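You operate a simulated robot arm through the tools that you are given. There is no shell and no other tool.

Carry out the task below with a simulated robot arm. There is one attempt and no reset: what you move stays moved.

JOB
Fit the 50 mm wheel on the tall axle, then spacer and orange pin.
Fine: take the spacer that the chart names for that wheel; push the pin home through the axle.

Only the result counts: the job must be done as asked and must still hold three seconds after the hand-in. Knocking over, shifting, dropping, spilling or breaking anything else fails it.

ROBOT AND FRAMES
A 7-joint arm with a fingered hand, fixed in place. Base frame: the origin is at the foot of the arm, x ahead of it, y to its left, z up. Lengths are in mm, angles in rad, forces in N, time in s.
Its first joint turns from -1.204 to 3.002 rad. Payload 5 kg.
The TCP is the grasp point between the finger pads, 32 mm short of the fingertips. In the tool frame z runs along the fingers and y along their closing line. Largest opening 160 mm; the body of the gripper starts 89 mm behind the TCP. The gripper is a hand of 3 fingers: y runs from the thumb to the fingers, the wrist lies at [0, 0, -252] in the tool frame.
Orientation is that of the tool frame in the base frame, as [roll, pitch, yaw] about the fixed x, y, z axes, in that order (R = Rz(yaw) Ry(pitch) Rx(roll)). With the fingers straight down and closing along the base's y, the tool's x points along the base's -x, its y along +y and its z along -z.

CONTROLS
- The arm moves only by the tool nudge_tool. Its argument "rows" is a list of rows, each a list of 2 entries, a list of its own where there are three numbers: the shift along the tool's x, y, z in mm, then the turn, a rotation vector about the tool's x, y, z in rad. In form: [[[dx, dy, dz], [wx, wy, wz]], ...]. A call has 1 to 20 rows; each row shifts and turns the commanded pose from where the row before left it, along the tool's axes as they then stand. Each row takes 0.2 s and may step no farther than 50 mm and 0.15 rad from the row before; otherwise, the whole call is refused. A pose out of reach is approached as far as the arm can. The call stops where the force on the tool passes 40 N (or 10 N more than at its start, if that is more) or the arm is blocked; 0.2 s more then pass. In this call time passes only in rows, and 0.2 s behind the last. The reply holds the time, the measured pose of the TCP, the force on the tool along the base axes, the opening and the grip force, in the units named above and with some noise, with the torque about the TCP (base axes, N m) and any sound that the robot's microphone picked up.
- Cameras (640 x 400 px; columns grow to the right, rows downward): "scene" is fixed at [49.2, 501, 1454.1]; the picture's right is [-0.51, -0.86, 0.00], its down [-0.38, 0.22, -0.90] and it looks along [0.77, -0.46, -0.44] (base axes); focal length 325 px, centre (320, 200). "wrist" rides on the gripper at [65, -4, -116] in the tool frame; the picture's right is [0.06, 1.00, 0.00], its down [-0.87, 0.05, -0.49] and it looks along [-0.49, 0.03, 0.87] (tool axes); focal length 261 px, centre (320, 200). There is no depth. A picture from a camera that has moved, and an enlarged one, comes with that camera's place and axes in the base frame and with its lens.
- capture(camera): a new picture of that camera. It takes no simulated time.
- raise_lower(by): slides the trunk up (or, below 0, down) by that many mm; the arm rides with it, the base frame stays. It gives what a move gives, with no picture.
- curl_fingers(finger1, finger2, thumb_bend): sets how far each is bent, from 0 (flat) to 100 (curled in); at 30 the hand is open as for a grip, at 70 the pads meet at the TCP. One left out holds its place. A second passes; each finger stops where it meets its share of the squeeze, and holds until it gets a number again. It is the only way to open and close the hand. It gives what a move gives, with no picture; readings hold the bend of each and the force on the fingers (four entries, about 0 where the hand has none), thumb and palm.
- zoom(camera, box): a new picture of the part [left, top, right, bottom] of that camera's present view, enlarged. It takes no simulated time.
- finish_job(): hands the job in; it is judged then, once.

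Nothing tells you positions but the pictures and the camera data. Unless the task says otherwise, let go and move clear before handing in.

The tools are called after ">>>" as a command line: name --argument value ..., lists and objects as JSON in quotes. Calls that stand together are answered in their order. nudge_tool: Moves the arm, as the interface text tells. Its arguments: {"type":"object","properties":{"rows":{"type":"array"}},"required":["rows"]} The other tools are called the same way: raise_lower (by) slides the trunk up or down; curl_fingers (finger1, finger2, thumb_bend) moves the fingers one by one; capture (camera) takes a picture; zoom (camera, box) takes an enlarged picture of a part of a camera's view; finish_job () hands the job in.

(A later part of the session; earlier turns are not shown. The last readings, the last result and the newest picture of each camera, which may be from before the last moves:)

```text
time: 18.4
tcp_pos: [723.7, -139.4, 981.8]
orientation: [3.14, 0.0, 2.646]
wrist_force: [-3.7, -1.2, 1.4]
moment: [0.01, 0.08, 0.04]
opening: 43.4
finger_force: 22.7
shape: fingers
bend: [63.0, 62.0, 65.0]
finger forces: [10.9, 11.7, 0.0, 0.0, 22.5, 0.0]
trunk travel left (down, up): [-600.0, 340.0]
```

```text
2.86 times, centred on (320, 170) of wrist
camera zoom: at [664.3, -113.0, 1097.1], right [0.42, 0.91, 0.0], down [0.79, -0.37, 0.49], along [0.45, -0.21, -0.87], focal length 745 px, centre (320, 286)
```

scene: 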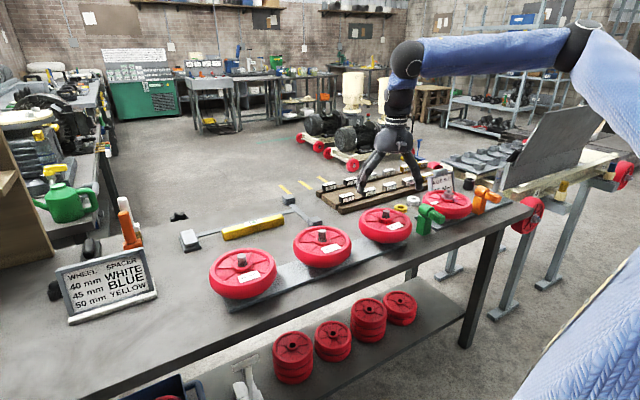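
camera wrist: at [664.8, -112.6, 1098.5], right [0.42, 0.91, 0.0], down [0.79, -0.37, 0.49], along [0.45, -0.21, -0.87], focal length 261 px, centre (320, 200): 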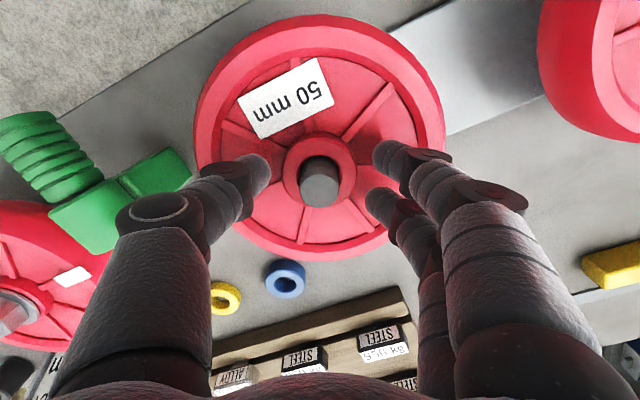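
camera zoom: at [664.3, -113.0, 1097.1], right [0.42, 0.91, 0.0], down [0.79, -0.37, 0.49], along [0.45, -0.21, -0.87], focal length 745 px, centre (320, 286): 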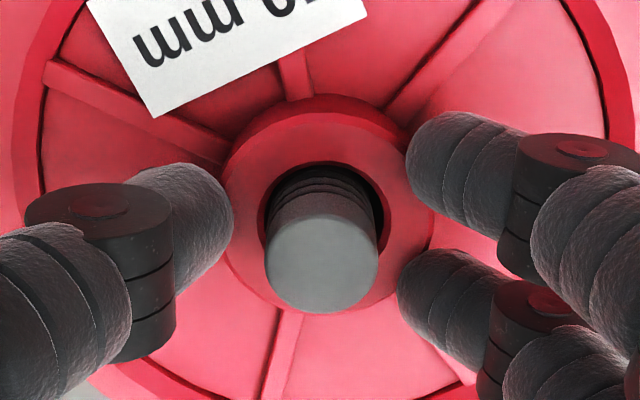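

Grip is now balanced at about 22 N on each side of the hub. I'll lift a little and check that the wheel comes with the hand.

>>> nudge_tool --rows '[[[0, 0, -4], [0, 0, 0]], [[0, 0, -6], [0, 0, 0]]]'

>>> zoom --camera "scene" --box '[350, 185, 430, 245]'

>>> zoom --camera "wrist" --box '[220, 100, 420, 240]'

```text
time: 19.0
tcp_pos: [723.9, -140.5, 988.6]
orientation: [3.142, -0.002, 2.646]
wrist_force: [-1.1, -1.4, -9.3]
moment: [-0.02, 0.01, -0.01]
opening: 30.6
finger_force: 16.2
shape: fingers
bend: [64.0, 64.0, 68.0]
finger forces: [8.4, 7.8, 0.1, 0.1, 16.7, 0.0]
trunk travel left (down, up): [-600.0, 340.0]
```

```text
6.67 times, centred on (390, 215) of scene
camera zoom: at [49.2, 501.0, 1454.1], right [-0.51, -0.86, 0.0], down [-0.38, 0.22, -0.9], along [0.77, -0.46, -0.44], focal length 2168 px, centre (-147, 100)
```

zoom: 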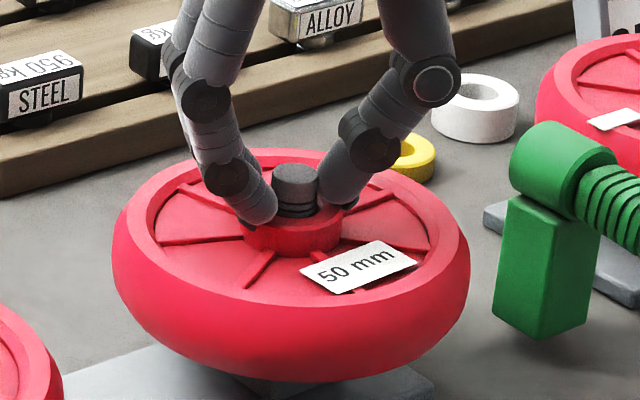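

```text
2.86 times, centred on (320, 170) of wrist
camera zoom: at [664.3, -113.5, 1105.4], right [0.42, 0.91, 0.0], down [0.79, -0.37, 0.49], along [0.45, -0.21, -0.87], focal length 745 px, centre (320, 286)
```

zoom: 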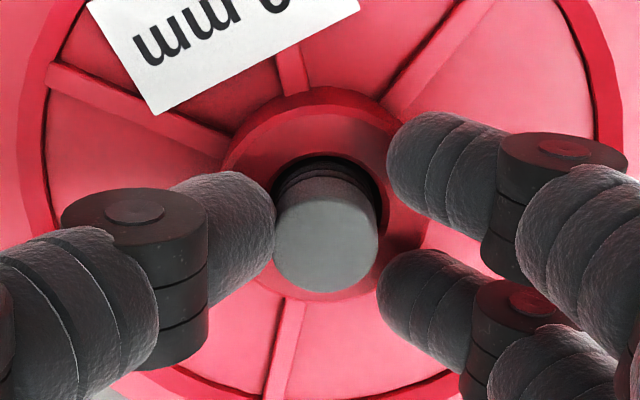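

The fingertips slid up off the hub's bevel and the wheel stayed put, so the hub gives too little hold. I'll back out and test whether the hand opens wider than 160 mm below bend 30, for a rim grasp.

>>> curl_fingers --finger1 55 --finger2 55 --thumb_bend 55

>>> nudge_tool --rows '[[[0, 0, -30], [0, 0, 0]], [[0, 0, -45], [0, 0, 0]]]'

>>> curl_fingers --finger1 10 --finger2 10 --thumb_bend 10

>>> capture --camera "wrist"

>>> zoom --camera "scene" --box '[320, 110, 460, 250]'

```text
time: 20.0
tcp_pos: [723.5, -139.9, 990.8]
orientation: [3.141, -0.001, 2.645]
wrist_force: [0.2, -0.3, 0.2]
moment: [-0.01, 0.04, 0.01]
opening: 66.3
finger_force: 0.1
shape: fingers
bend: [55.0, 55.0, 55.0]
finger forces: [0.0, 0.1, 0.0, 0.0, 0.0, 0.1]
trunk travel left (down, up): [-600.0, 340.0]
```

```text
time: 20.6
tcp_pos: [725.7, -141.0, 1062.1]
orientation: [3.141, 0.0, 2.647]
wrist_force: [-0.4, -0.1, -0.3]
moment: [0.0, 0.01, 0.0]
opening: 66.3
finger_force: 0.1
shape: fingers
bend: [55.0, 55.0, 55.0]
finger forces: [0.1, 0.1, 0.1, 0.1, 0.0, 0.1]
trunk travel left (down, up): [-600.0, 340.0]
```

```text
time: 21.6
tcp_pos: [726.4, -142.6, 1063.3]
orientation: [-3.14, -0.001, 2.644]
wrist_force: [0.1, 0.3, -0.1]
moment: [0.03, 0.03, -0.03]
opening: 210.6
finger_force: 0.0
shape: fingers
bend: [10.0, 10.0, 10.0]
finger forces: [0.1, 0.0, 0.0, 0.0, 0.1, 0.1]
trunk travel left (down, up): [-600.0, 340.0]
```

```text
taken
camera wrist: at [666.8, -115.1, 1178.8], right [0.42, 0.91, 0.0], down [0.79, -0.37, 0.49], along [0.45, -0.21, -0.87], focal length 261 px, centre (320, 200)
```

wrist: 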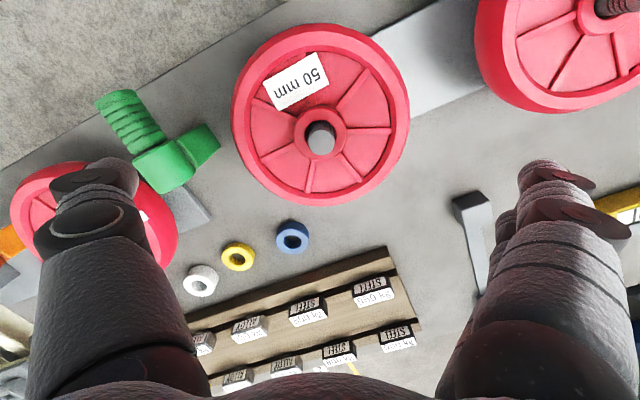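

```text
2.86 times, centred on (390, 180) of scene
camera zoom: at [49.2, 501.0, 1454.1], right [-0.51, -0.86, 0.0], down [-0.38, 0.22, -0.9], along [0.77, -0.46, -0.44], focal length 929 px, centre (120, 257)
```

zoom: 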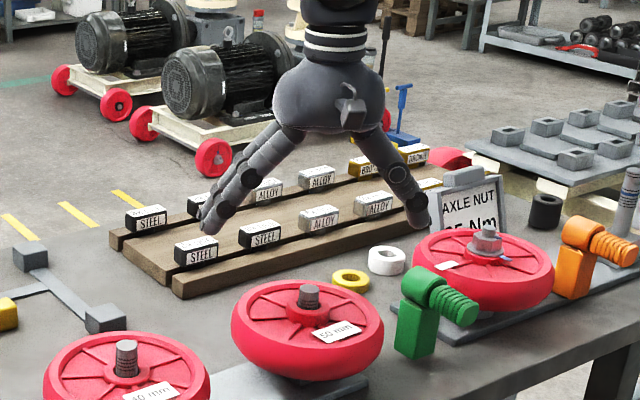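

Below bend 30 the hand opens to 210 mm, so a rim grasp with the pads on the tread is possible. I'll turn the closing line to about 45°, clear of the green stand and the neighbouring wheel, and re-centre over the hub.

>>> nudge_tool --rows '[[[0, 0, 0], [0, 0, 0.145]], [[0, 0, 0], [0, 0, 0.145]]]'

>>> capture --camera "wrist"

>>> zoom --camera "wrist" --box '[220, 20, 420, 220]'

```text
time: 22.2
tcp_pos: [724.8, -140.1, 1064.4]
orientation: [-3.141, -0.002, 2.354]
wrist_force: [0.1, -0.4, -0.1]
moment: [-0.01, -0.02, -0.01]
opening: 210.3
finger_force: 0.0
shape: fingers
bend: [10.0, 10.0, 10.0]
finger forces: [0.0, 0.0, 0.0, 0.1, 0.0, 0.0]
trunk travel left (down, up): [-600.0, 340.0]
```

```text
taken
camera wrist: at [675.8, -97.6, 1179.5], right [0.66, 0.75, 0.0], down [0.65, -0.58, 0.49], along [0.37, -0.33, -0.87], focal length 261 px, centre (320, 200)
```

wrist: 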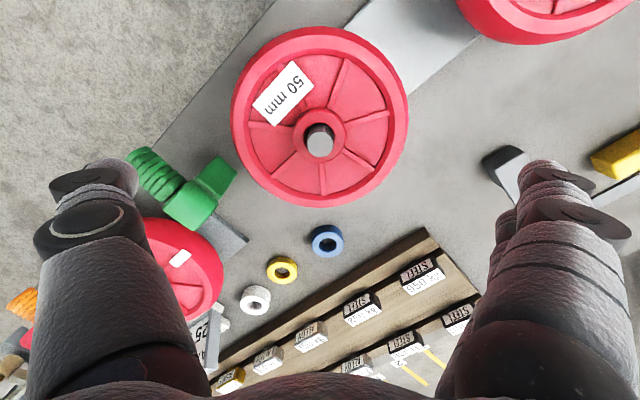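

```text
2.00 times, centred on (320, 120) of wrist
camera zoom: at [675.8, -97.6, 1179.5], right [0.66, 0.75, 0.0], down [0.65, -0.58, 0.49], along [0.37, -0.33, -0.87], focal length 521 px, centre (320, 360)
```

zoom: 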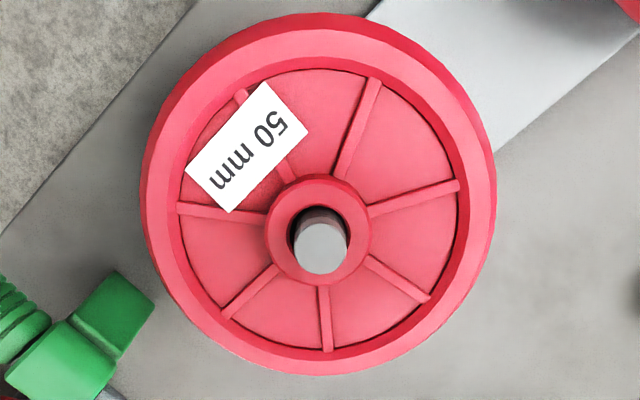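

The hub is centred under the hand within 1 mm. I'll descend around the wheel with the hand wide open.

>>> nudge_tool --rows '[[[0, -0.7, 35], [0, 0, 0]], [[0, 0, 35], [0, 0, 0]], [[0, 0, 25], [0, 0, 0]], [[0, 0, 20], [0, 0, 0]]]'

>>> capture --camera "wrist"

>>> zoom --camera "scene" --box '[340, 170, 440, 250]'

```text
time: 23.2
tcp_pos: [720.7, -141.2, 951.5]
orientation: [3.137, -0.002, 2.356]
wrist_force: [0.4, 0.0, 0.7]
moment: [-0.01, -0.01, 0.02]
opening: 209.9
finger_force: 0.1
shape: fingers
bend: [10.0, 10.0, 10.0]
finger forces: [0.1, 0.0, 0.0, 0.1, 0.0, 0.0]
out of reach, approached as far as the arm can: row 4
trunk travel left (down, up): [-600.0, 340.0]
```

```text
taken
camera wrist: at [671.7, -99.1, 1067.3], right [0.66, 0.75, 0.0], down [0.65, -0.58, 0.49], along [0.37, -0.32, -0.87], focal length 261 px, centre (320, 200)
```

wrist: 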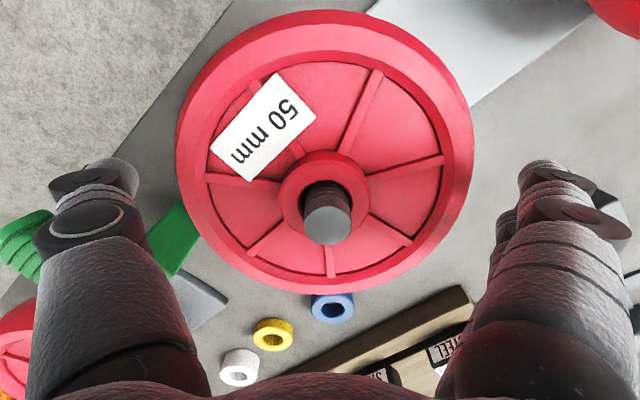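

```text
5.00 times, centred on (390, 210) of scene
camera zoom: at [49.2, 501.0, 1454.1], right [-0.51, -0.86, 0.0], down [-0.38, 0.22, -0.9], along [0.77, -0.46, -0.44], focal length 1626 px, centre (-30, 150)
```

zoom: 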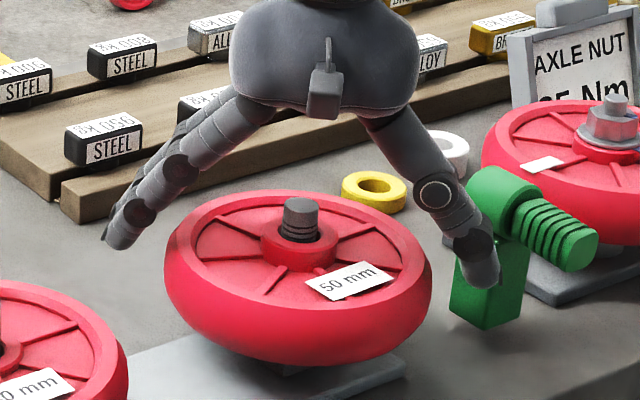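

The arm hit a joint limit just above the grasp height. I'll back up a little, re-centre, then lower with the trunk, which moves straight down.

>>> nudge_tool --rows '[[[0, 0, -15], [0, 0, 0]]]'

>>> zoom --camera "wrist" --box '[220, 40, 420, 260]'

```text
time: 23.6
tcp_pos: [720.8, -140.7, 966.8]
orientation: [-3.141, 0.001, 2.355]
wrist_force: [-0.1, 0.6, -0.1]
moment: [0.0, -0.02, -0.02]
opening: 210.3
finger_force: 0.0
shape: fingers
bend: [10.0, 10.0, 10.0]
finger forces: [0.0, 0.0, 0.0, 0.0, 0.0, 0.1]
trunk travel left (down, up): [-600.0, 340.0]
```

```text
1.82 times, centred on (320, 150) of wrist
camera zoom: at [671.9, -98.1, 1083.4], right [0.66, 0.75, 0.0], down [0.65, -0.58, 0.49], along [0.37, -0.33, -0.87], focal length 474 px, centre (320, 291)
```

zoom: 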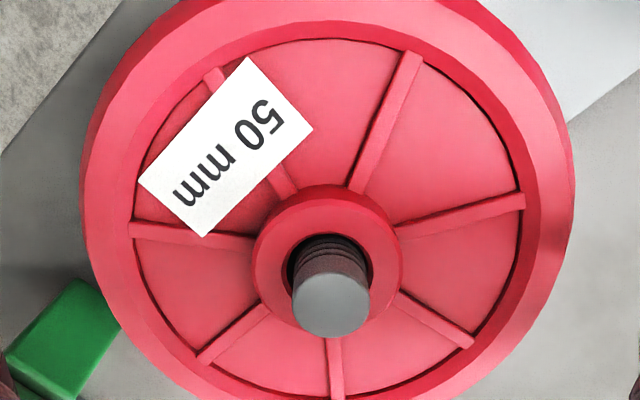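

>>> nudge_tool --rows '[[[-1.4, 2.3, 0], [0, 0, 0]]]'

>>> raise_lower --by -25

>>> zoom --camera "wrist" --box '[220, 40, 420, 260]'

>>> zoom --camera "scene" --box '[340, 170, 440, 250]'

```text
time: 24.0
tcp_pos: [724.2, -140.7, 968.4]
orientation: [3.141, 0.001, 2.356]
wrist_force: [-0.5, 0.6, -0.5]
moment: [0.04, 0.05, 0.03]
opening: 210.5
finger_force: 0.0
shape: fingers
bend: [10.0, 10.0, 10.0]
finger forces: [0.0, 0.1, 0.1, 0.1, 0.0, 0.0]
trunk travel left (down, up): [-600.0, 340.0]
```

```text
time: 24.7
tcp_pos: [723.2, -140.6, 942.4]
orientation: [-3.141, 0.0, 2.356]
wrist_force: [0.2, 0.0, 0.9]
moment: [-0.05, -0.02, 0.01]
opening: 210.7
finger_force: 0.0
shape: fingers
bend: [10.0, 10.0, 10.0]
finger forces: [0.0, 0.0, 0.0, 0.1, 0.0, 0.0]
trunk travel left (down, up): [-575.0, 365.0]
```

```text
1.82 times, centred on (320, 150) of wrist
camera zoom: at [674.7, -98.2, 1058.7], right [0.66, 0.75, 0.0], down [0.65, -0.58, 0.49], along [0.37, -0.33, -0.87], focal length 474 px, centre (320, 291)
```

zoom: 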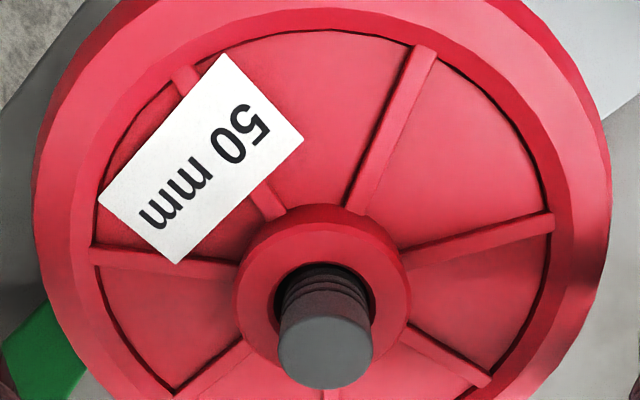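

```text
5.00 times, centred on (390, 210) of scene
camera zoom: at [49.2, 501.0, 1454.1], right [-0.51, -0.86, 0.0], down [-0.38, 0.22, -0.9], along [0.77, -0.46, -0.44], focal length 1626 px, centre (-30, 150)
```

zoom: 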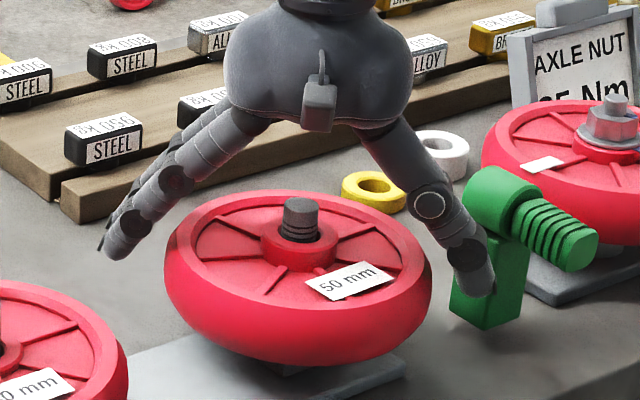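

>>> raise_lower --by -20

>>> curl_fingers --finger1 19 --finger2 19 --thumb_bend 19

>>> zoom --camera "scene" --box '[340, 170, 440, 250]'

>>> capture --camera "wrist"

```text
time: 25.4
tcp_pos: [723.3, -140.3, 923.2]
orientation: [3.142, 0.0, 2.358]
wrist_force: [-0.8, -1.4, 4.6]
moment: [-0.2, 0.2, 0.04]
opening: 212.7
finger_force: 1.7
shape: fingers
bend: [10.0, 10.0, 8.0]
finger forces: [0.0, 0.0, 0.0, 0.0, 3.3, 0.0]
trunk travel left (down, up): [-555.0, 385.0]
```

```text
time: 26.4
tcp_pos: [723.7, -141.0, 923.7]
orientation: [3.141, 0.001, 2.356]
wrist_force: [2.3, -0.7, 10.0]
moment: [-0.23, 0.29, 0.0]
opening: 207.1
finger_force: 11.1
shape: fingers
bend: [16.0, 16.0, 9.0]
finger forces: [5.1, 5.5, 0.0, 0.0, 11.5, 0.1]
trunk travel left (down, up): [-555.0, 385.0]
```

```text
5.00 times, centred on (390, 210) of scene
camera zoom: at [49.2, 501.0, 1454.1], right [-0.51, -0.86, 0.0], down [-0.38, 0.22, -0.9], along [0.77, -0.46, -0.44], focal length 1626 px, centre (-30, 150)
```

zoom: 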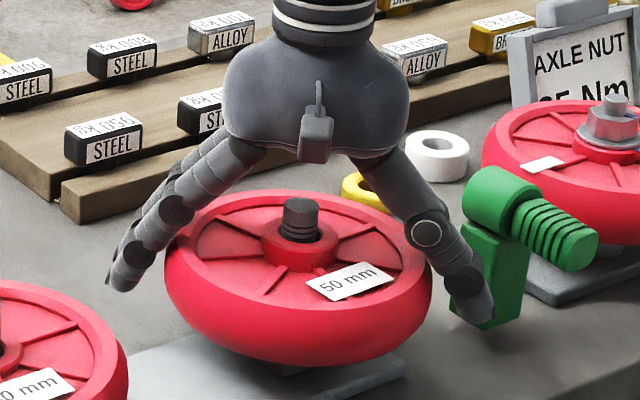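

```text
taken
camera wrist: at [674.7, -98.2, 1038.9], right [0.66, 0.75, 0.0], down [0.65, -0.58, 0.49], along [0.37, -0.33, -0.87], focal length 261 px, centre (320, 200)
```

wrist: 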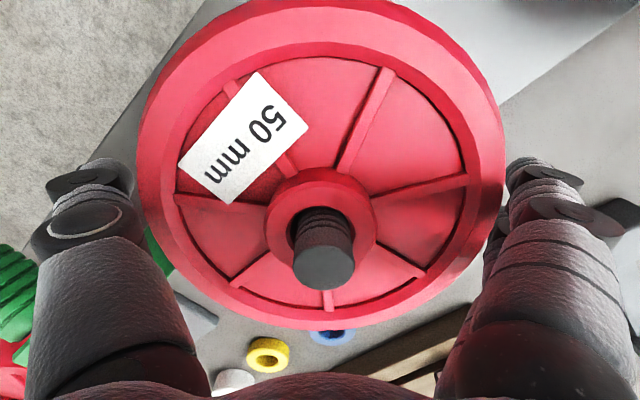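

The splayed fingers only touch the rim's top edge, so a full rim grasp won't hold. I'll open, back off upward, and return to the hub for a deeper and more careful grip.

>>> curl_fingers --finger1 8 --finger2 8 --thumb_bend 6

>>> raise_lower --by 45

>>> nudge_tool --rows '[[[0, 0, -30], [0, 0, 0]], [[0, 0, -30], [0, 0, 0]]]'

>>> zoom --camera "wrist" --box '[220, 40, 420, 240]'

>>> zoom --camera "scene" --box '[340, 170, 440, 250]'

```text
time: 27.4
tcp_pos: [724.4, -140.5, 922.4]
orientation: [-3.14, 0.0, 2.354]
wrist_force: [-1.3, -0.1, 0.2]
moment: [0.05, -0.03, -0.04]
opening: 215.1
finger_force: 0.8
shape: fingers
bend: [8.0, 8.0, 5.0]
finger forces: [0.0, 0.0, 0.1, 0.0, 1.3, 0.0]
trunk travel left (down, up): [-555.0, 385.0]
```

```text
time: 28.3
tcp_pos: [724.6, -140.2, 967.2]
orientation: [-3.14, -0.001, 2.355]
wrist_force: [0.4, 0.8, -0.5]
moment: [0.01, 0.0, 0.02]
opening: 215.0
finger_force: 0.1
shape: fingers
bend: [8.0, 8.0, 6.0]
finger forces: [0.1, 0.0, 0.0, 0.1, 0.0, 0.1]
trunk travel left (down, up): [-600.0, 340.0]
```

```text
time: 28.9
tcp_pos: [721.7, -141.8, 1028.8]
orientation: [-3.141, 0.001, 2.356]
wrist_force: [-0.9, -0.7, 0.9]
moment: [-0.02, 0.03, 0.05]
opening: 214.8
finger_force: 0.0
shape: fingers
bend: [8.0, 8.0, 6.0]
finger forces: [0.1, 0.1, 0.0, 0.0, 0.0, 0.0]
trunk travel left (down, up): [-600.0, 340.0]
```

```text
2.00 times, centred on (320, 140) of wrist
camera zoom: at [673.3, -98.7, 1144.3], right [0.66, 0.75, 0.0], down [0.65, -0.58, 0.49], along [0.37, -0.33, -0.87], focal length 521 px, centre (320, 320)
```

zoom: 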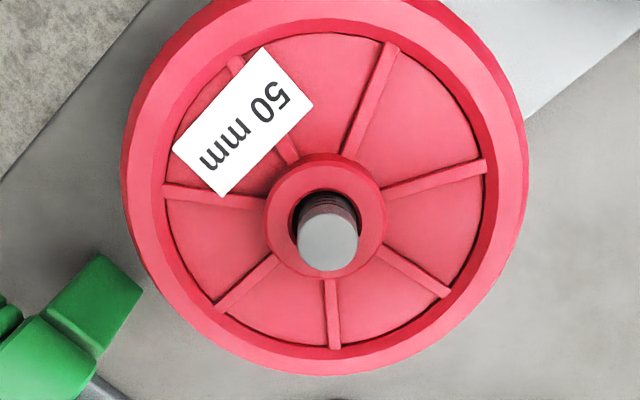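

```text
5.00 times, centred on (390, 210) of scene
camera zoom: at [49.2, 501.0, 1454.1], right [-0.51, -0.86, 0.0], down [-0.38, 0.22, -0.9], along [0.77, -0.46, -0.44], focal length 1626 px, centre (-30, 150)
```

zoom: 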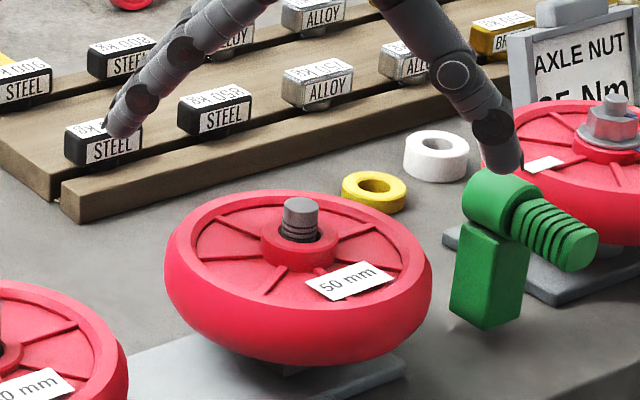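

>>> curl_fingers --finger1 55 --finger2 55 --thumb_bend 55

>>> nudge_tool --rows '[[[0, 0, 0], [0, 0, -0.14]], [[0, 0, 0], [0, 0, -0.14]]]'

>>> zoom --camera "wrist" --box '[220, 40, 420, 240]'

```text
time: 29.9
tcp_pos: [724.0, -140.8, 1027.9]
orientation: [-3.141, -0.001, 2.354]
wrist_force: [-0.1, -0.1, 0.3]
moment: [-0.01, -0.01, 0.01]
opening: 67.9
finger_force: 0.0
shape: fingers
bend: [55.0, 55.0, 55.0]
finger forces: [0.0, 0.1, 0.1, 0.0, 0.0, 0.0]
trunk travel left (down, up): [-600.0, 340.0]
```

```text
time: 30.5
tcp_pos: [722.8, -140.3, 1027.5]
orientation: [3.14, -0.002, 2.638]
wrist_force: [-0.5, -0.3, 0.2]
moment: [0.01, 0.0, 0.03]
opening: 68.0
finger_force: 0.0
shape: fingers
bend: [55.0, 55.0, 55.0]
finger forces: [0.1, 0.1, 0.0, 0.1, 0.0, 0.0]
trunk travel left (down, up): [-600.0, 340.0]
```

```text
2.00 times, centred on (320, 140) of wrist
camera zoom: at [664.0, -113.5, 1143.6], right [0.43, 0.9, 0.0], down [0.79, -0.37, 0.49], along [0.44, -0.21, -0.87], focal length 521 px, centre (320, 320)
```

zoom: 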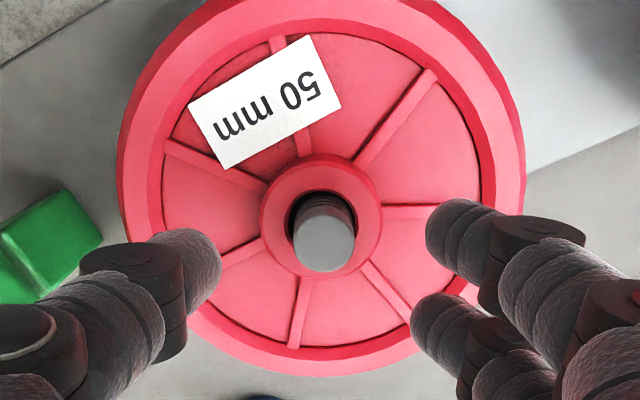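

>>> nudge_tool --rows '[[[-0.8, 0.6, 20], [0, 0, 0]], [[0, 0, 19], [0, 0, 0]]]'

>>> curl_fingers --finger1 59 --finger2 59 --thumb_bend 59

>>> nudge_tool --rows '[[[0, 0, 3], [0, 0, 0]], [[0, 0, 2], [0, 0, 0]]]'

>>> zoom --camera "wrist" --box '[220, 100, 420, 240]'

>>> zoom --camera "scene" --box '[364, 195, 414, 225]'

```text
time: 31.1
tcp_pos: [727.0, -140.6, 988.7]
orientation: [3.142, 0.0, 2.636]
wrist_force: [0.1, -0.2, 0.1]
moment: [-0.03, 0.03, -0.02]
opening: 67.8
finger_force: 0.0
shape: fingers
bend: [55.0, 55.0, 55.0]
finger forces: [0.0, 0.0, 0.1, 0.0, 0.0, 0.0]
trunk travel left (down, up): [-600.0, 340.0]
```

```text
time: 32.1
tcp_pos: [725.2, -142.1, 989.6]
orientation: [3.141, 0.001, 2.635]
wrist_force: [-0.6, 0.1, -0.4]
moment: [0.01, 0.01, -0.02]
opening: 52.0
finger_force: 0.0
shape: fingers
bend: [59.0, 59.0, 59.0]
finger forces: [0.1, 0.1, 0.0, 0.1, 0.0, 0.1]
trunk travel left (down, up): [-600.0, 340.0]
```

```text
time: 32.7
tcp_pos: [725.5, -142.1, 983.8]
orientation: [3.141, 0.001, 2.636]
wrist_force: [-0.2, 0.1, 0.6]
moment: [-0.02, 0.02, -0.01]
opening: 52.2
finger_force: 0.5
shape: fingers
bend: [59.0, 59.0, 59.0]
finger forces: [0.0, 0.1, 0.0, 0.0, 0.7, 0.0]
trunk travel left (down, up): [-600.0, 340.0]
```

```text
2.86 times, centred on (320, 170) of wrist
camera zoom: at [666.4, -113.9, 1099.9], right [0.43, 0.9, 0.0], down [0.79, -0.37, 0.49], along [0.44, -0.21, -0.87], focal length 745 px, centre (320, 286)
```

zoom: 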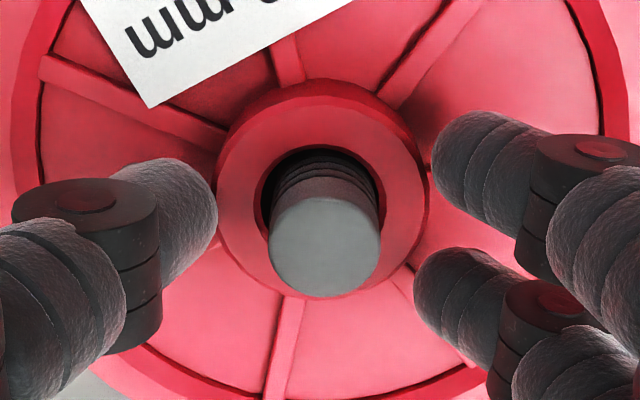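

```text
12.80 times, centred on (389, 210) of scene
camera zoom: at [49.2, 501.0, 1454.1], right [-0.51, -0.86, 0.0], down [-0.38, 0.22, -0.9], along [0.77, -0.46, -0.44], focal length 4163 px, centre (-563, 72)
```

zoom: 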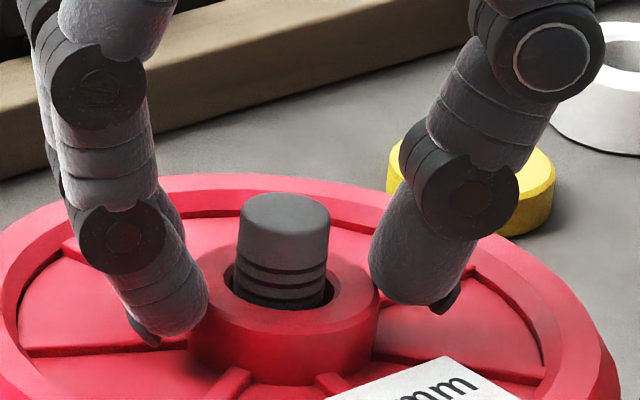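

>>> nudge_tool --rows '[[[2, 0, 0], [0, 0, 0]], [[0, 0, 2], [0, 0, 0]], [[0, 0, 2], [0, 0, 0]]]'

>>> zoom --camera "scene" --box '[364, 195, 414, 225]'

```text
time: 33.5
tcp_pos: [722.9, -139.6, 981.9]
orientation: [3.14, -0.001, 2.636]
wrist_force: [2.3, -1.6, 10.9]
moment: [-0.35, 0.07, 0.12]
opening: 51.8
finger_force: 4.8
shape: fingers
bend: [59.0, 59.0, 59.0]
finger forces: [0.7, 0.5, 0.0, 0.1, 9.6, 0.0]
trunk travel left (down, up): [-600.0, 340.0]
```

```text
12.80 times, centred on (389, 210) of scene
camera zoom: at [49.2, 501.0, 1454.1], right [-0.51, -0.86, 0.0], down [-0.38, 0.22, -0.9], along [0.77, -0.46, -0.44], focal length 4163 px, centre (-563, 72)
```

zoom: 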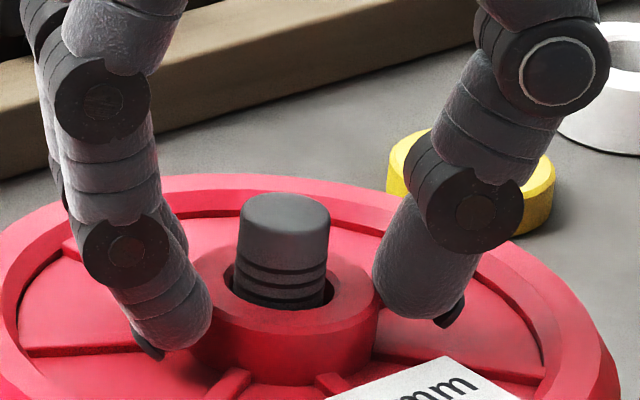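

The thumb seems to rest on a rib. I'll lift slightly, turn about 3° to centre it between ribs, and lower again.

>>> nudge_tool --rows '[[[0, 0, -8], [0, 0, 0]], [[0, 0, 0], [0, 0, -0.05]], [[0, 0, 4], [0, 0, 0]], [[0, 0, 2], [0, 0, 0]]]'

>>> nudge_tool --rows '[[[0, 0, 2], [0, 0, 0]]]'

>>> nudge_tool --rows '[[[0, 0, 2], [0, 0, 0]]]'

>>> zoom --camera "scene" --box '[364, 195, 414, 225]'

>>> zoom --camera "wrist" --box '[220, 100, 420, 240]'

```text
time: 34.5
tcp_pos: [722.7, -138.8, 981.7]
orientation: [3.141, 0.0, 2.686]
wrist_force: [-0.5, -0.2, 2.5]
moment: [-0.09, 0.09, 0.02]
opening: 52.2
finger_force: 1.2
shape: fingers
bend: [59.0, 59.0, 59.0]
finger forces: [0.0, 0.0, 0.1, 0.0, 1.9, 0.0]
trunk travel left (down, up): [-600.0, 340.0]
```

```text
time: 34.9
tcp_pos: [723.5, -138.6, 982.0]
orientation: [3.139, 0.002, 2.685]
wrist_force: [-3.0, -0.9, 13.6]
moment: [-0.39, 0.24, -0.05]
opening: 52.3
finger_force: 7.1
shape: fingers
bend: [59.0, 59.0, 59.0]
finger forces: [1.0, 0.6, 0.0, 0.1, 12.8, 0.0]
trunk travel left (down, up): [-600.0, 340.0]
```

```text
time: 35.3
tcp_pos: [722.8, -139.4, 981.3]
orientation: [3.138, 0.004, 2.685]
wrist_force: [-1.6, -1.6, 31.7]
moment: [-0.64, 0.38, -0.02]
opening: 52.2
finger_force: 16.5
shape: fingers
bend: [59.0, 59.0, 60.0]
finger forces: [4.4, 3.2, 0.0, 0.0, 24.7, 0.0]
trunk travel left (down, up): [-600.0, 340.0]
```

```text
12.80 times, centred on (389, 210) of scene
camera zoom: at [49.2, 501.0, 1454.1], right [-0.51, -0.86, 0.0], down [-0.38, 0.22, -0.9], along [0.77, -0.46, -0.44], focal length 4163 px, centre (-563, 72)
```

zoom: 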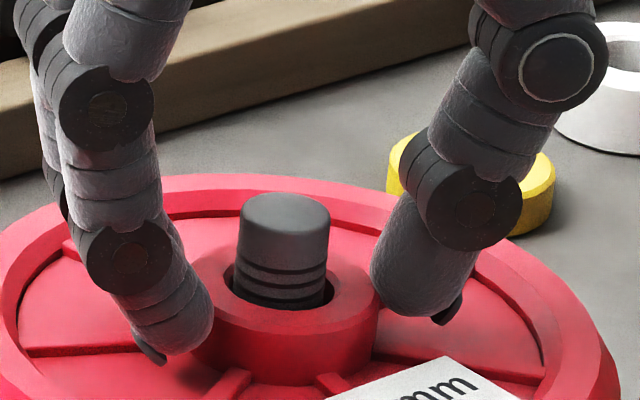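

```text
2.86 times, centred on (320, 170) of wrist
camera zoom: at [662.0, -115.0, 1097.0], right [0.38, 0.92, 0.0], down [0.8, -0.33, 0.49], along [0.46, -0.19, -0.87], focal length 745 px, centre (320, 286)
```

zoom: 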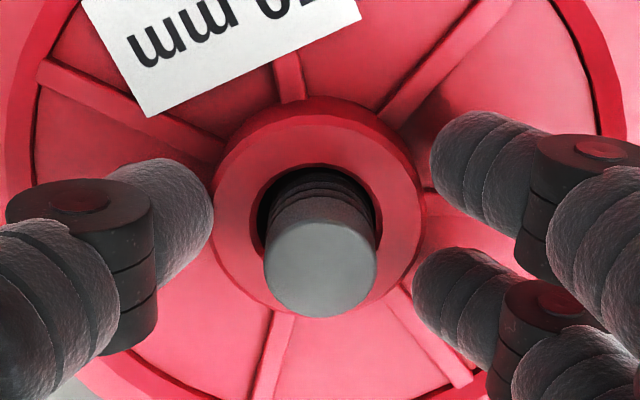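

The tips are firmly on the web now. I'll close from here at full squeeze so the contact stays low on the hub.

>>> curl_fingers --finger1 100 --finger2 100 --thumb_bend 100

>>> zoom --camera "scene" --box '[364, 195, 414, 225]'

>>> zoom --camera "wrist" --box '[220, 100, 420, 240]'

```text
time: 36.3
tcp_pos: [722.5, -140.9, 976.9]
orientation: [3.14, 0.001, 2.687]
wrist_force: [-4.0, -1.0, 10.7]
moment: [0.0, 0.13, -0.09]
opening: 37.9
finger_force: 37.7
shape: fingers
bend: [68.0, 69.0, 73.0]
finger forces: [14.4, 16.0, 0.1, 0.1, 44.6, 0.1]
trunk travel left (down, up): [-600.0, 340.0]
```

```text
12.80 times, centred on (389, 210) of scene
camera zoom: at [49.2, 501.0, 1454.1], right [-0.51, -0.86, 0.0], down [-0.38, 0.22, -0.9], along [0.77, -0.46, -0.44], focal length 4163 px, centre (-563, 72)
```

zoom: 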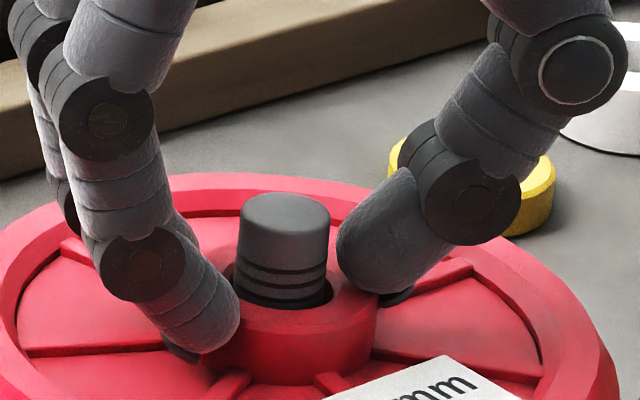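

```text
2.86 times, centred on (320, 170) of wrist
camera zoom: at [662.3, -115.6, 1094.2], right [0.38, 0.92, 0.0], down [0.8, -0.33, 0.49], along [0.45, -0.19, -0.87], focal length 745 px, centre (320, 286)
```

zoom: 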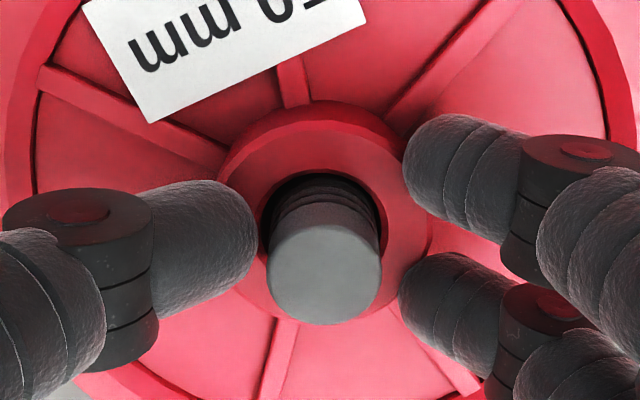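

At full squeeze the thumb rode up on the hub's top. Comparing pictures, the earlier 80-grip had actually lifted the wheel about 4 mm with about 9 N of weight, so the hub hold is viable. I'll reopen, shift slightly toward the fingers' side so the thumb stands steeper, and regrip at moderate squeeze.

>>> curl_fingers --finger1 57 --finger2 57 --thumb_bend 55

>>> nudge_tool --rows '[[[0, 0, -6], [0, 0, 0]], [[0, 4, 0], [0, 0, 0]]]'

>>> zoom --camera "wrist" --box '[220, 100, 420, 240]'

>>> zoom --camera "scene" --box '[364, 195, 414, 225]'

```text
time: 36.6
tcp_pos: [724.8, -138.1, 985.8]
orientation: [3.136, 0.008, 2.685]
wrist_force: [-1.6, 3.5, 42.7]
moment: [-0.86, 0.61, -0.12]
opening: 50.1
finger_force: 21.4
shape: fingers
bend: [56.0, 56.0, 61.0]
finger forces: [0.1, 0.0, 0.1, 0.0, 43.3, 0.0]
trunk travel left (down, up): [-600.0, 340.0]
stopped: the force on the tool passed its limit at 46 N (the readings are from after the stop); the commanded pose is now the measured one
```

```text
time: 37.2
tcp_pos: [725.4, -137.9, 987.9]
orientation: [3.138, 0.005, 2.684]
wrist_force: [1.6, 5.7, 22.3]
moment: [-0.36, 0.25, -0.09]
opening: 52.2
finger_force: 11.6
shape: fingers
bend: [56.0, 56.0, 60.0]
finger forces: [0.1, 0.1, 0.0, 0.0, 22.1, 0.2]
trunk travel left (down, up): [-600.0, 340.0]
```

```text
2.86 times, centred on (320, 170) of wrist
camera zoom: at [664.1, -112.2, 1102.9], right [0.38, 0.92, 0.0], down [0.8, -0.34, 0.49], along [0.46, -0.19, -0.87], focal length 745 px, centre (320, 286)
```

zoom: 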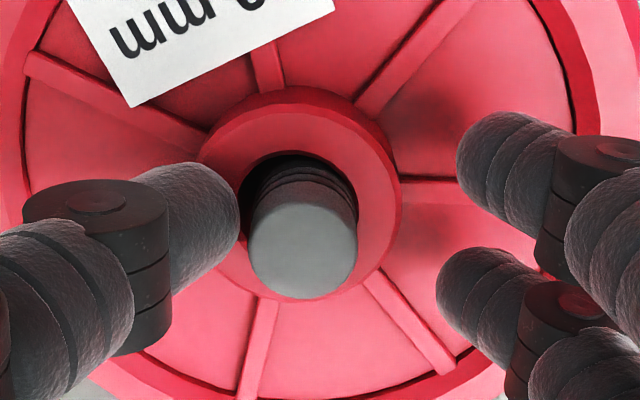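

```text
12.80 times, centred on (389, 210) of scene
camera zoom: at [49.2, 501.0, 1454.1], right [-0.51, -0.86, 0.0], down [-0.38, 0.22, -0.9], along [0.77, -0.46, -0.44], focal length 4163 px, centre (-563, 72)
```

zoom: 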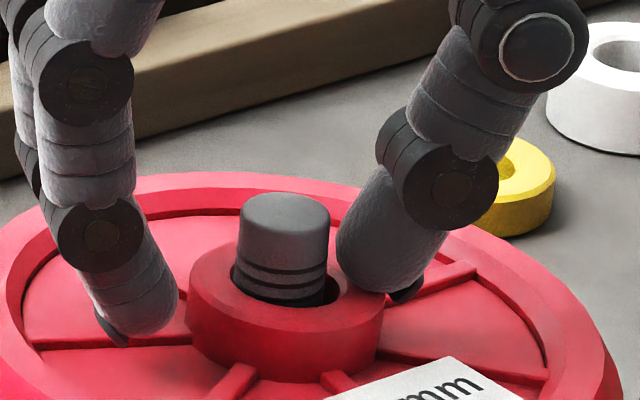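

>>> nudge_tool --rows '[[[0, 0, -10], [0, 0, 0]], [[0, 0, -15], [0, 0, 0]]]'

>>> curl_fingers --finger1 55 --finger2 55 --thumb_bend 53

>>> zoom --camera "wrist" --box '[220, 80, 420, 240]'

```text
time: 37.8
tcp_pos: [725.8, -136.6, 1011.0]
orientation: [-3.141, 0.001, 2.684]
wrist_force: [0.2, -0.5, 0.5]
moment: [-0.01, -0.01, -0.01]
opening: 64.8
finger_force: 0.1
shape: fingers
bend: [56.0, 56.0, 55.0]
finger forces: [0.0, 0.0, 0.0, 0.0, 0.0, 0.1]
trunk travel left (down, up): [-600.0, 340.0]
```

```text
time: 38.8
tcp_pos: [725.9, -136.0, 1010.6]
orientation: [3.139, 0.002, 2.685]
wrist_force: [0.2, -0.4, -0.2]
moment: [0.0, 0.0, 0.01]
opening: 70.4
finger_force: 0.0
shape: fingers
bend: [55.0, 55.0, 53.0]
finger forces: [0.0, 0.0, 0.0, 0.0, 0.0, 0.0]
trunk travel left (down, up): [-600.0, 340.0]
```

```text
2.50 times, centred on (320, 160) of wrist
camera zoom: at [664.8, -112.3, 1127.3], right [0.38, 0.92, 0.0], down [0.8, -0.34, 0.49], along [0.46, -0.19, -0.87], focal length 652 px, centre (320, 300)
```

zoom: 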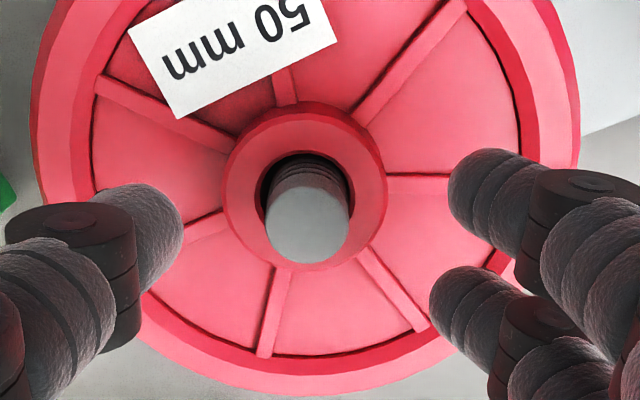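

>>> nudge_tool --rows '[[[0, 0, 15], [0, 0, 0]], [[0, 0, 10], [0, 0, 0]]]'

>>> curl_fingers --finger1 59 --finger2 59 --thumb_bend 55

>>> nudge_tool --rows '[[[0, 0, 2], [0, 0, 0]]]'

>>> nudge_tool --rows '[[[0, 0, 2], [0, 0, 0]]]'

>>> zoom --camera "scene" --box '[364, 195, 414, 225]'

```text
time: 39.4
tcp_pos: [725.2, -136.4, 987.6]
orientation: [3.139, 0.002, 2.684]
wrist_force: [-0.2, 0.1, 0.4]
moment: [0.03, -0.03, -0.03]
opening: 70.4
finger_force: 0.1
shape: fingers
bend: [55.0, 55.0, 53.0]
finger forces: [0.0, 0.1, 0.0, 0.0, 0.0, 0.0]
trunk travel left (down, up): [-600.0, 340.0]
```

```text
time: 40.4
tcp_pos: [726.0, -138.2, 987.1]
orientation: [3.14, 0.001, 2.685]
wrist_force: [-0.8, -0.1, 0.3]
moment: [0.01, 0.05, -0.01]
opening: 59.9
finger_force: 0.1
shape: fingers
bend: [59.0, 59.0, 55.0]
finger forces: [0.0, 0.0, 0.0, 0.1, 0.1, 0.0]
trunk travel left (down, up): [-600.0, 340.0]
```

```text
time: 40.8
tcp_pos: [725.3, -138.3, 985.4]
orientation: [3.138, 0.001, 2.685]
wrist_force: [-1.1, 0.3, 0.7]
moment: [-0.02, -0.01, 0.0]
opening: 59.8
finger_force: 0.1
shape: fingers
bend: [59.0, 59.0, 55.0]
finger forces: [0.0, 0.0, 0.1, 0.0, 0.0, 0.0]
trunk travel left (down, up): [-600.0, 340.0]
```

```text
time: 41.2
tcp_pos: [724.9, -137.4, 982.6]
orientation: [3.138, 0.002, 2.686]
wrist_force: [-0.2, -0.7, -0.3]
moment: [0.04, 0.0, 0.0]
opening: 59.7
finger_force: 0.1
shape: fingers
bend: [59.0, 59.0, 55.0]
finger forces: [0.0, 0.1, 0.0, 0.0, 0.0, 0.0]
trunk travel left (down, up): [-600.0, 340.0]
```

```text
12.80 times, centred on (389, 210) of scene
camera zoom: at [49.2, 501.0, 1454.1], right [-0.51, -0.86, 0.0], down [-0.38, 0.22, -0.9], along [0.77, -0.46, -0.44], focal length 4163 px, centre (-563, 72)
```

zoom: 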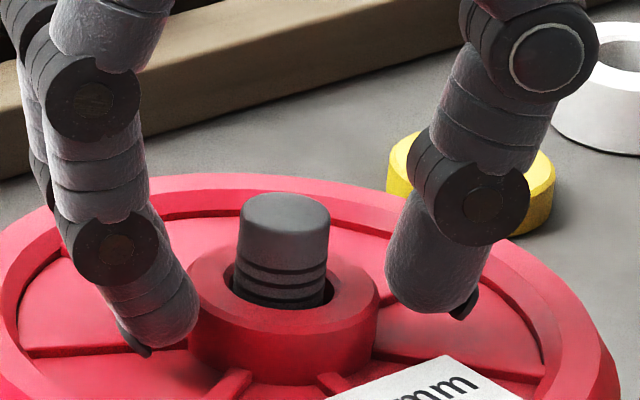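

>>> nudge_tool --rows '[[[0, 0, 2], [0, 0, 0]]]'

>>> nudge_tool --rows '[[[0, 0, 1.5], [0, 0, 0]]]'

```text
time: 41.6
tcp_pos: [724.2, -136.7, 982.4]
orientation: [3.135, 0.003, 2.686]
wrist_force: [-0.3, -0.7, 13.1]
moment: [-0.53, 0.28, -0.02]
opening: 60.5
finger_force: 7.0
shape: fingers
bend: [59.0, 59.0, 55.0]
finger forces: [0.6, 0.3, 0.0, 0.1, 12.6, 0.0]
trunk travel left (down, up): [-600.0, 340.0]
```

```text
time: 42.0
tcp_pos: [726.9, -135.3, 982.5]
orientation: [3.135, 0.005, 2.684]
wrist_force: [4.1, -2.0, 32.0]
moment: [-0.96, 0.25, 0.12]
opening: 60.3
finger_force: 16.6
shape: fingers
bend: [59.0, 59.0, 56.0]
finger forces: [3.5, 3.4, 0.1, 0.1, 25.2, 0.0]
trunk travel left (down, up): [-600.0, 340.0]
```

>>> nudge_tool --rows '[[[0, 0, -2.5], [0, 0, 0]]]'

>>> curl_fingers --finger1 64 --finger2 64 --thumb_bend 60

>>> zoom --camera "scene" --box '[364, 195, 414, 225]'

>>> zoom --camera "wrist" --box '[220, 100, 420, 240]'

```text
time: 42.4
tcp_pos: [725.6, -137.1, 981.5]
orientation: [3.136, 0.004, 2.685]
wrist_force: [4.8, -3.0, 25.4]
moment: [-0.85, 0.11, 0.17]
opening: 60.2
finger_force: 12.3
shape: fingers
bend: [59.0, 59.0, 56.0]
finger forces: [2.2, 2.9, 0.0, 0.1, 19.6, 0.0]
trunk travel left (down, up): [-600.0, 340.0]
```

```text
time: 43.4
tcp_pos: [725.4, -136.8, 981.5]
orientation: [3.137, 0.002, 2.685]
wrist_force: [-2.3, -3.0, 12.6]
moment: [-0.65, 0.34, -0.05]
opening: 49.3
finger_force: 7.5
shape: fingers
bend: [63.0, 62.0, 59.0]
finger forces: [0.5, 1.4, 0.0, 0.1, 13.5, 0.0]
trunk travel left (down, up): [-600.0, 340.0]
```

```text
12.80 times, centred on (389, 210) of scene
camera zoom: at [49.2, 501.0, 1454.1], right [-0.51, -0.86, 0.0], down [-0.38, 0.22, -0.9], along [0.77, -0.46, -0.44], focal length 4163 px, centre (-563, 72)
```

zoom: 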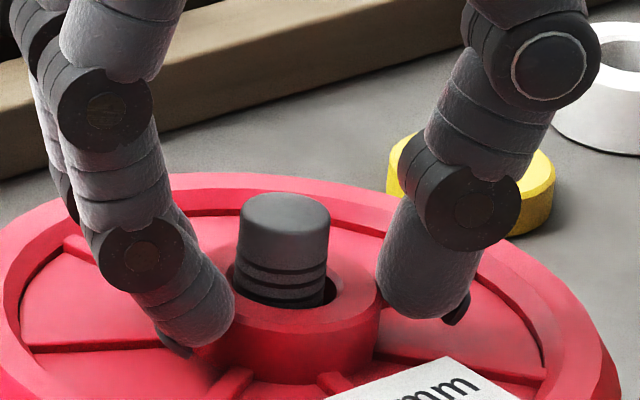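

```text
2.86 times, centred on (320, 170) of wrist
camera zoom: at [663.5, -112.6, 1097.2], right [0.38, 0.92, 0.0], down [0.8, -0.34, 0.49], along [0.46, -0.19, -0.87], focal length 745 px, centre (320, 286)
```

zoom: 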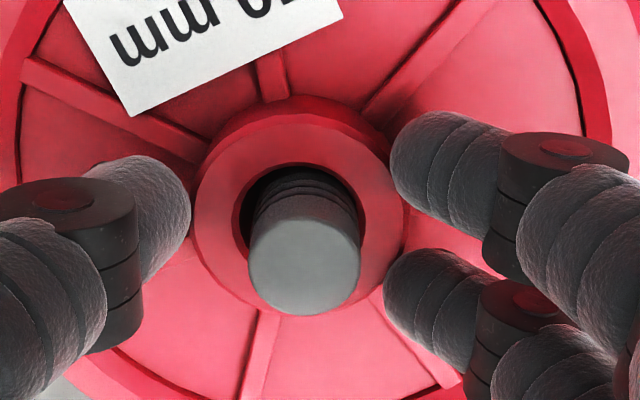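

>>> curl_fingers --finger1 82 --finger2 82 --thumb_bend 74

>>> zoom --camera "scene" --box '[364, 195, 414, 225]'

>>> zoom --camera "wrist" --box '[220, 100, 420, 240]'

```text
time: 44.4
tcp_pos: [725.5, -137.2, 981.7]
orientation: [3.137, 0.001, 2.684]
wrist_force: [-3.9, 0.1, 3.0]
moment: [0.12, 0.1, 0.04]
opening: 41.1
finger_force: 23.7
shape: fingers
bend: [69.0, 65.0, 63.0]
finger forces: [13.6, 9.7, 0.0, 0.0, 23.5, 0.0]
trunk travel left (down, up): [-600.0, 340.0]
```

```text
12.80 times, centred on (389, 210) of scene
camera zoom: at [49.2, 501.0, 1454.1], right [-0.51, -0.86, 0.0], down [-0.38, 0.22, -0.9], along [0.77, -0.46, -0.44], focal length 4163 px, centre (-563, 72)
```

zoom: 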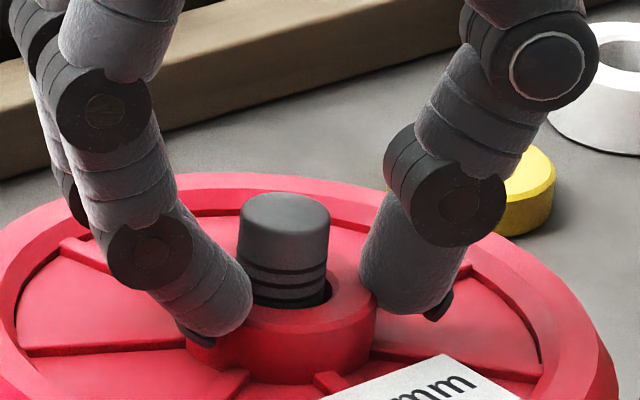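

```text
2.86 times, centred on (320, 170) of wrist
camera zoom: at [663.9, -112.6, 1097.0], right [0.38, 0.92, 0.0], down [0.8, -0.34, 0.49], along [0.46, -0.19, -0.87], focal length 745 px, centre (320, 286)
```

zoom: 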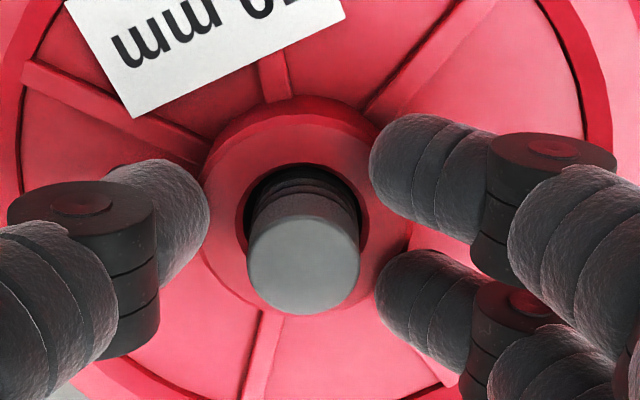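

>>> nudge_tool --rows '[[[0, 0, -1.5], [0, 0, 0]], [[0, 0, -1.5], [0, 0, 0]], [[0, 0, -1.5], [0, 0, 0]], [[0, 0, -1.5], [0, 0, 0]]]'

>>> zoom --camera "scene" --box '[350, 185, 430, 245]'

>>> zoom --camera "wrist" --box '[220, 100, 420, 240]'

```text
time: 45.4
tcp_pos: [726.0, -136.3, 985.8]
orientation: [3.14, 0.0, 2.684]
wrist_force: [-0.6, 0.7, -0.2]
moment: [0.06, 0.06, 0.0]
opening: 30.1
finger_force: 19.1
shape: fingers
bend: [69.0, 67.0, 67.0]
finger forces: [9.0, 7.6, 0.0, 0.0, 21.0, 0.0]
trunk travel left (down, up): [-600.0, 340.0]
```

```text
6.67 times, centred on (390, 215) of scene
camera zoom: at [49.2, 501.0, 1454.1], right [-0.51, -0.86, 0.0], down [-0.38, 0.22, -0.9], along [0.77, -0.46, -0.44], focal length 2168 px, centre (-147, 100)
```

zoom: 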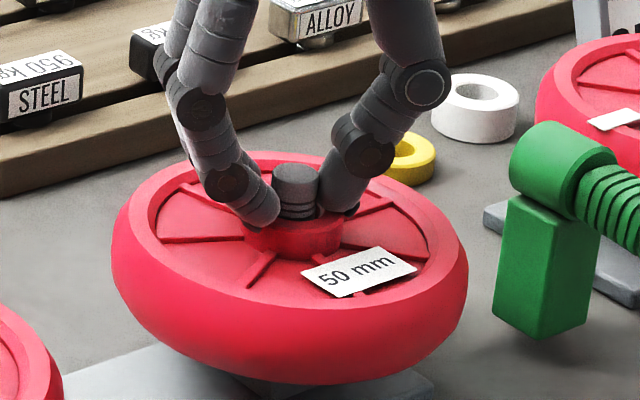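

```text
2.86 times, centred on (320, 170) of wrist
camera zoom: at [665.6, -112.6, 1102.1], right [0.38, 0.92, 0.0], down [0.8, -0.34, 0.49], along [0.46, -0.19, -0.87], focal length 745 px, centre (320, 286)
```

zoom: 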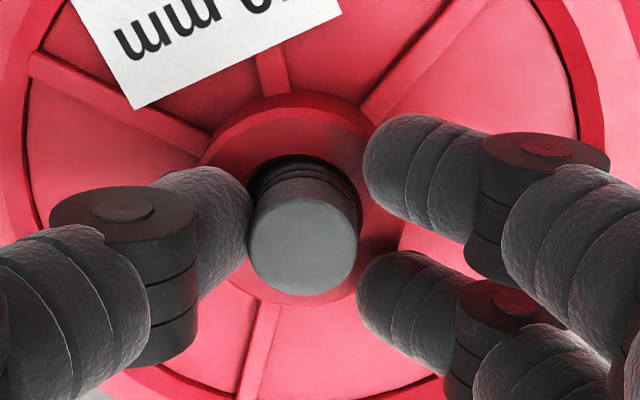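

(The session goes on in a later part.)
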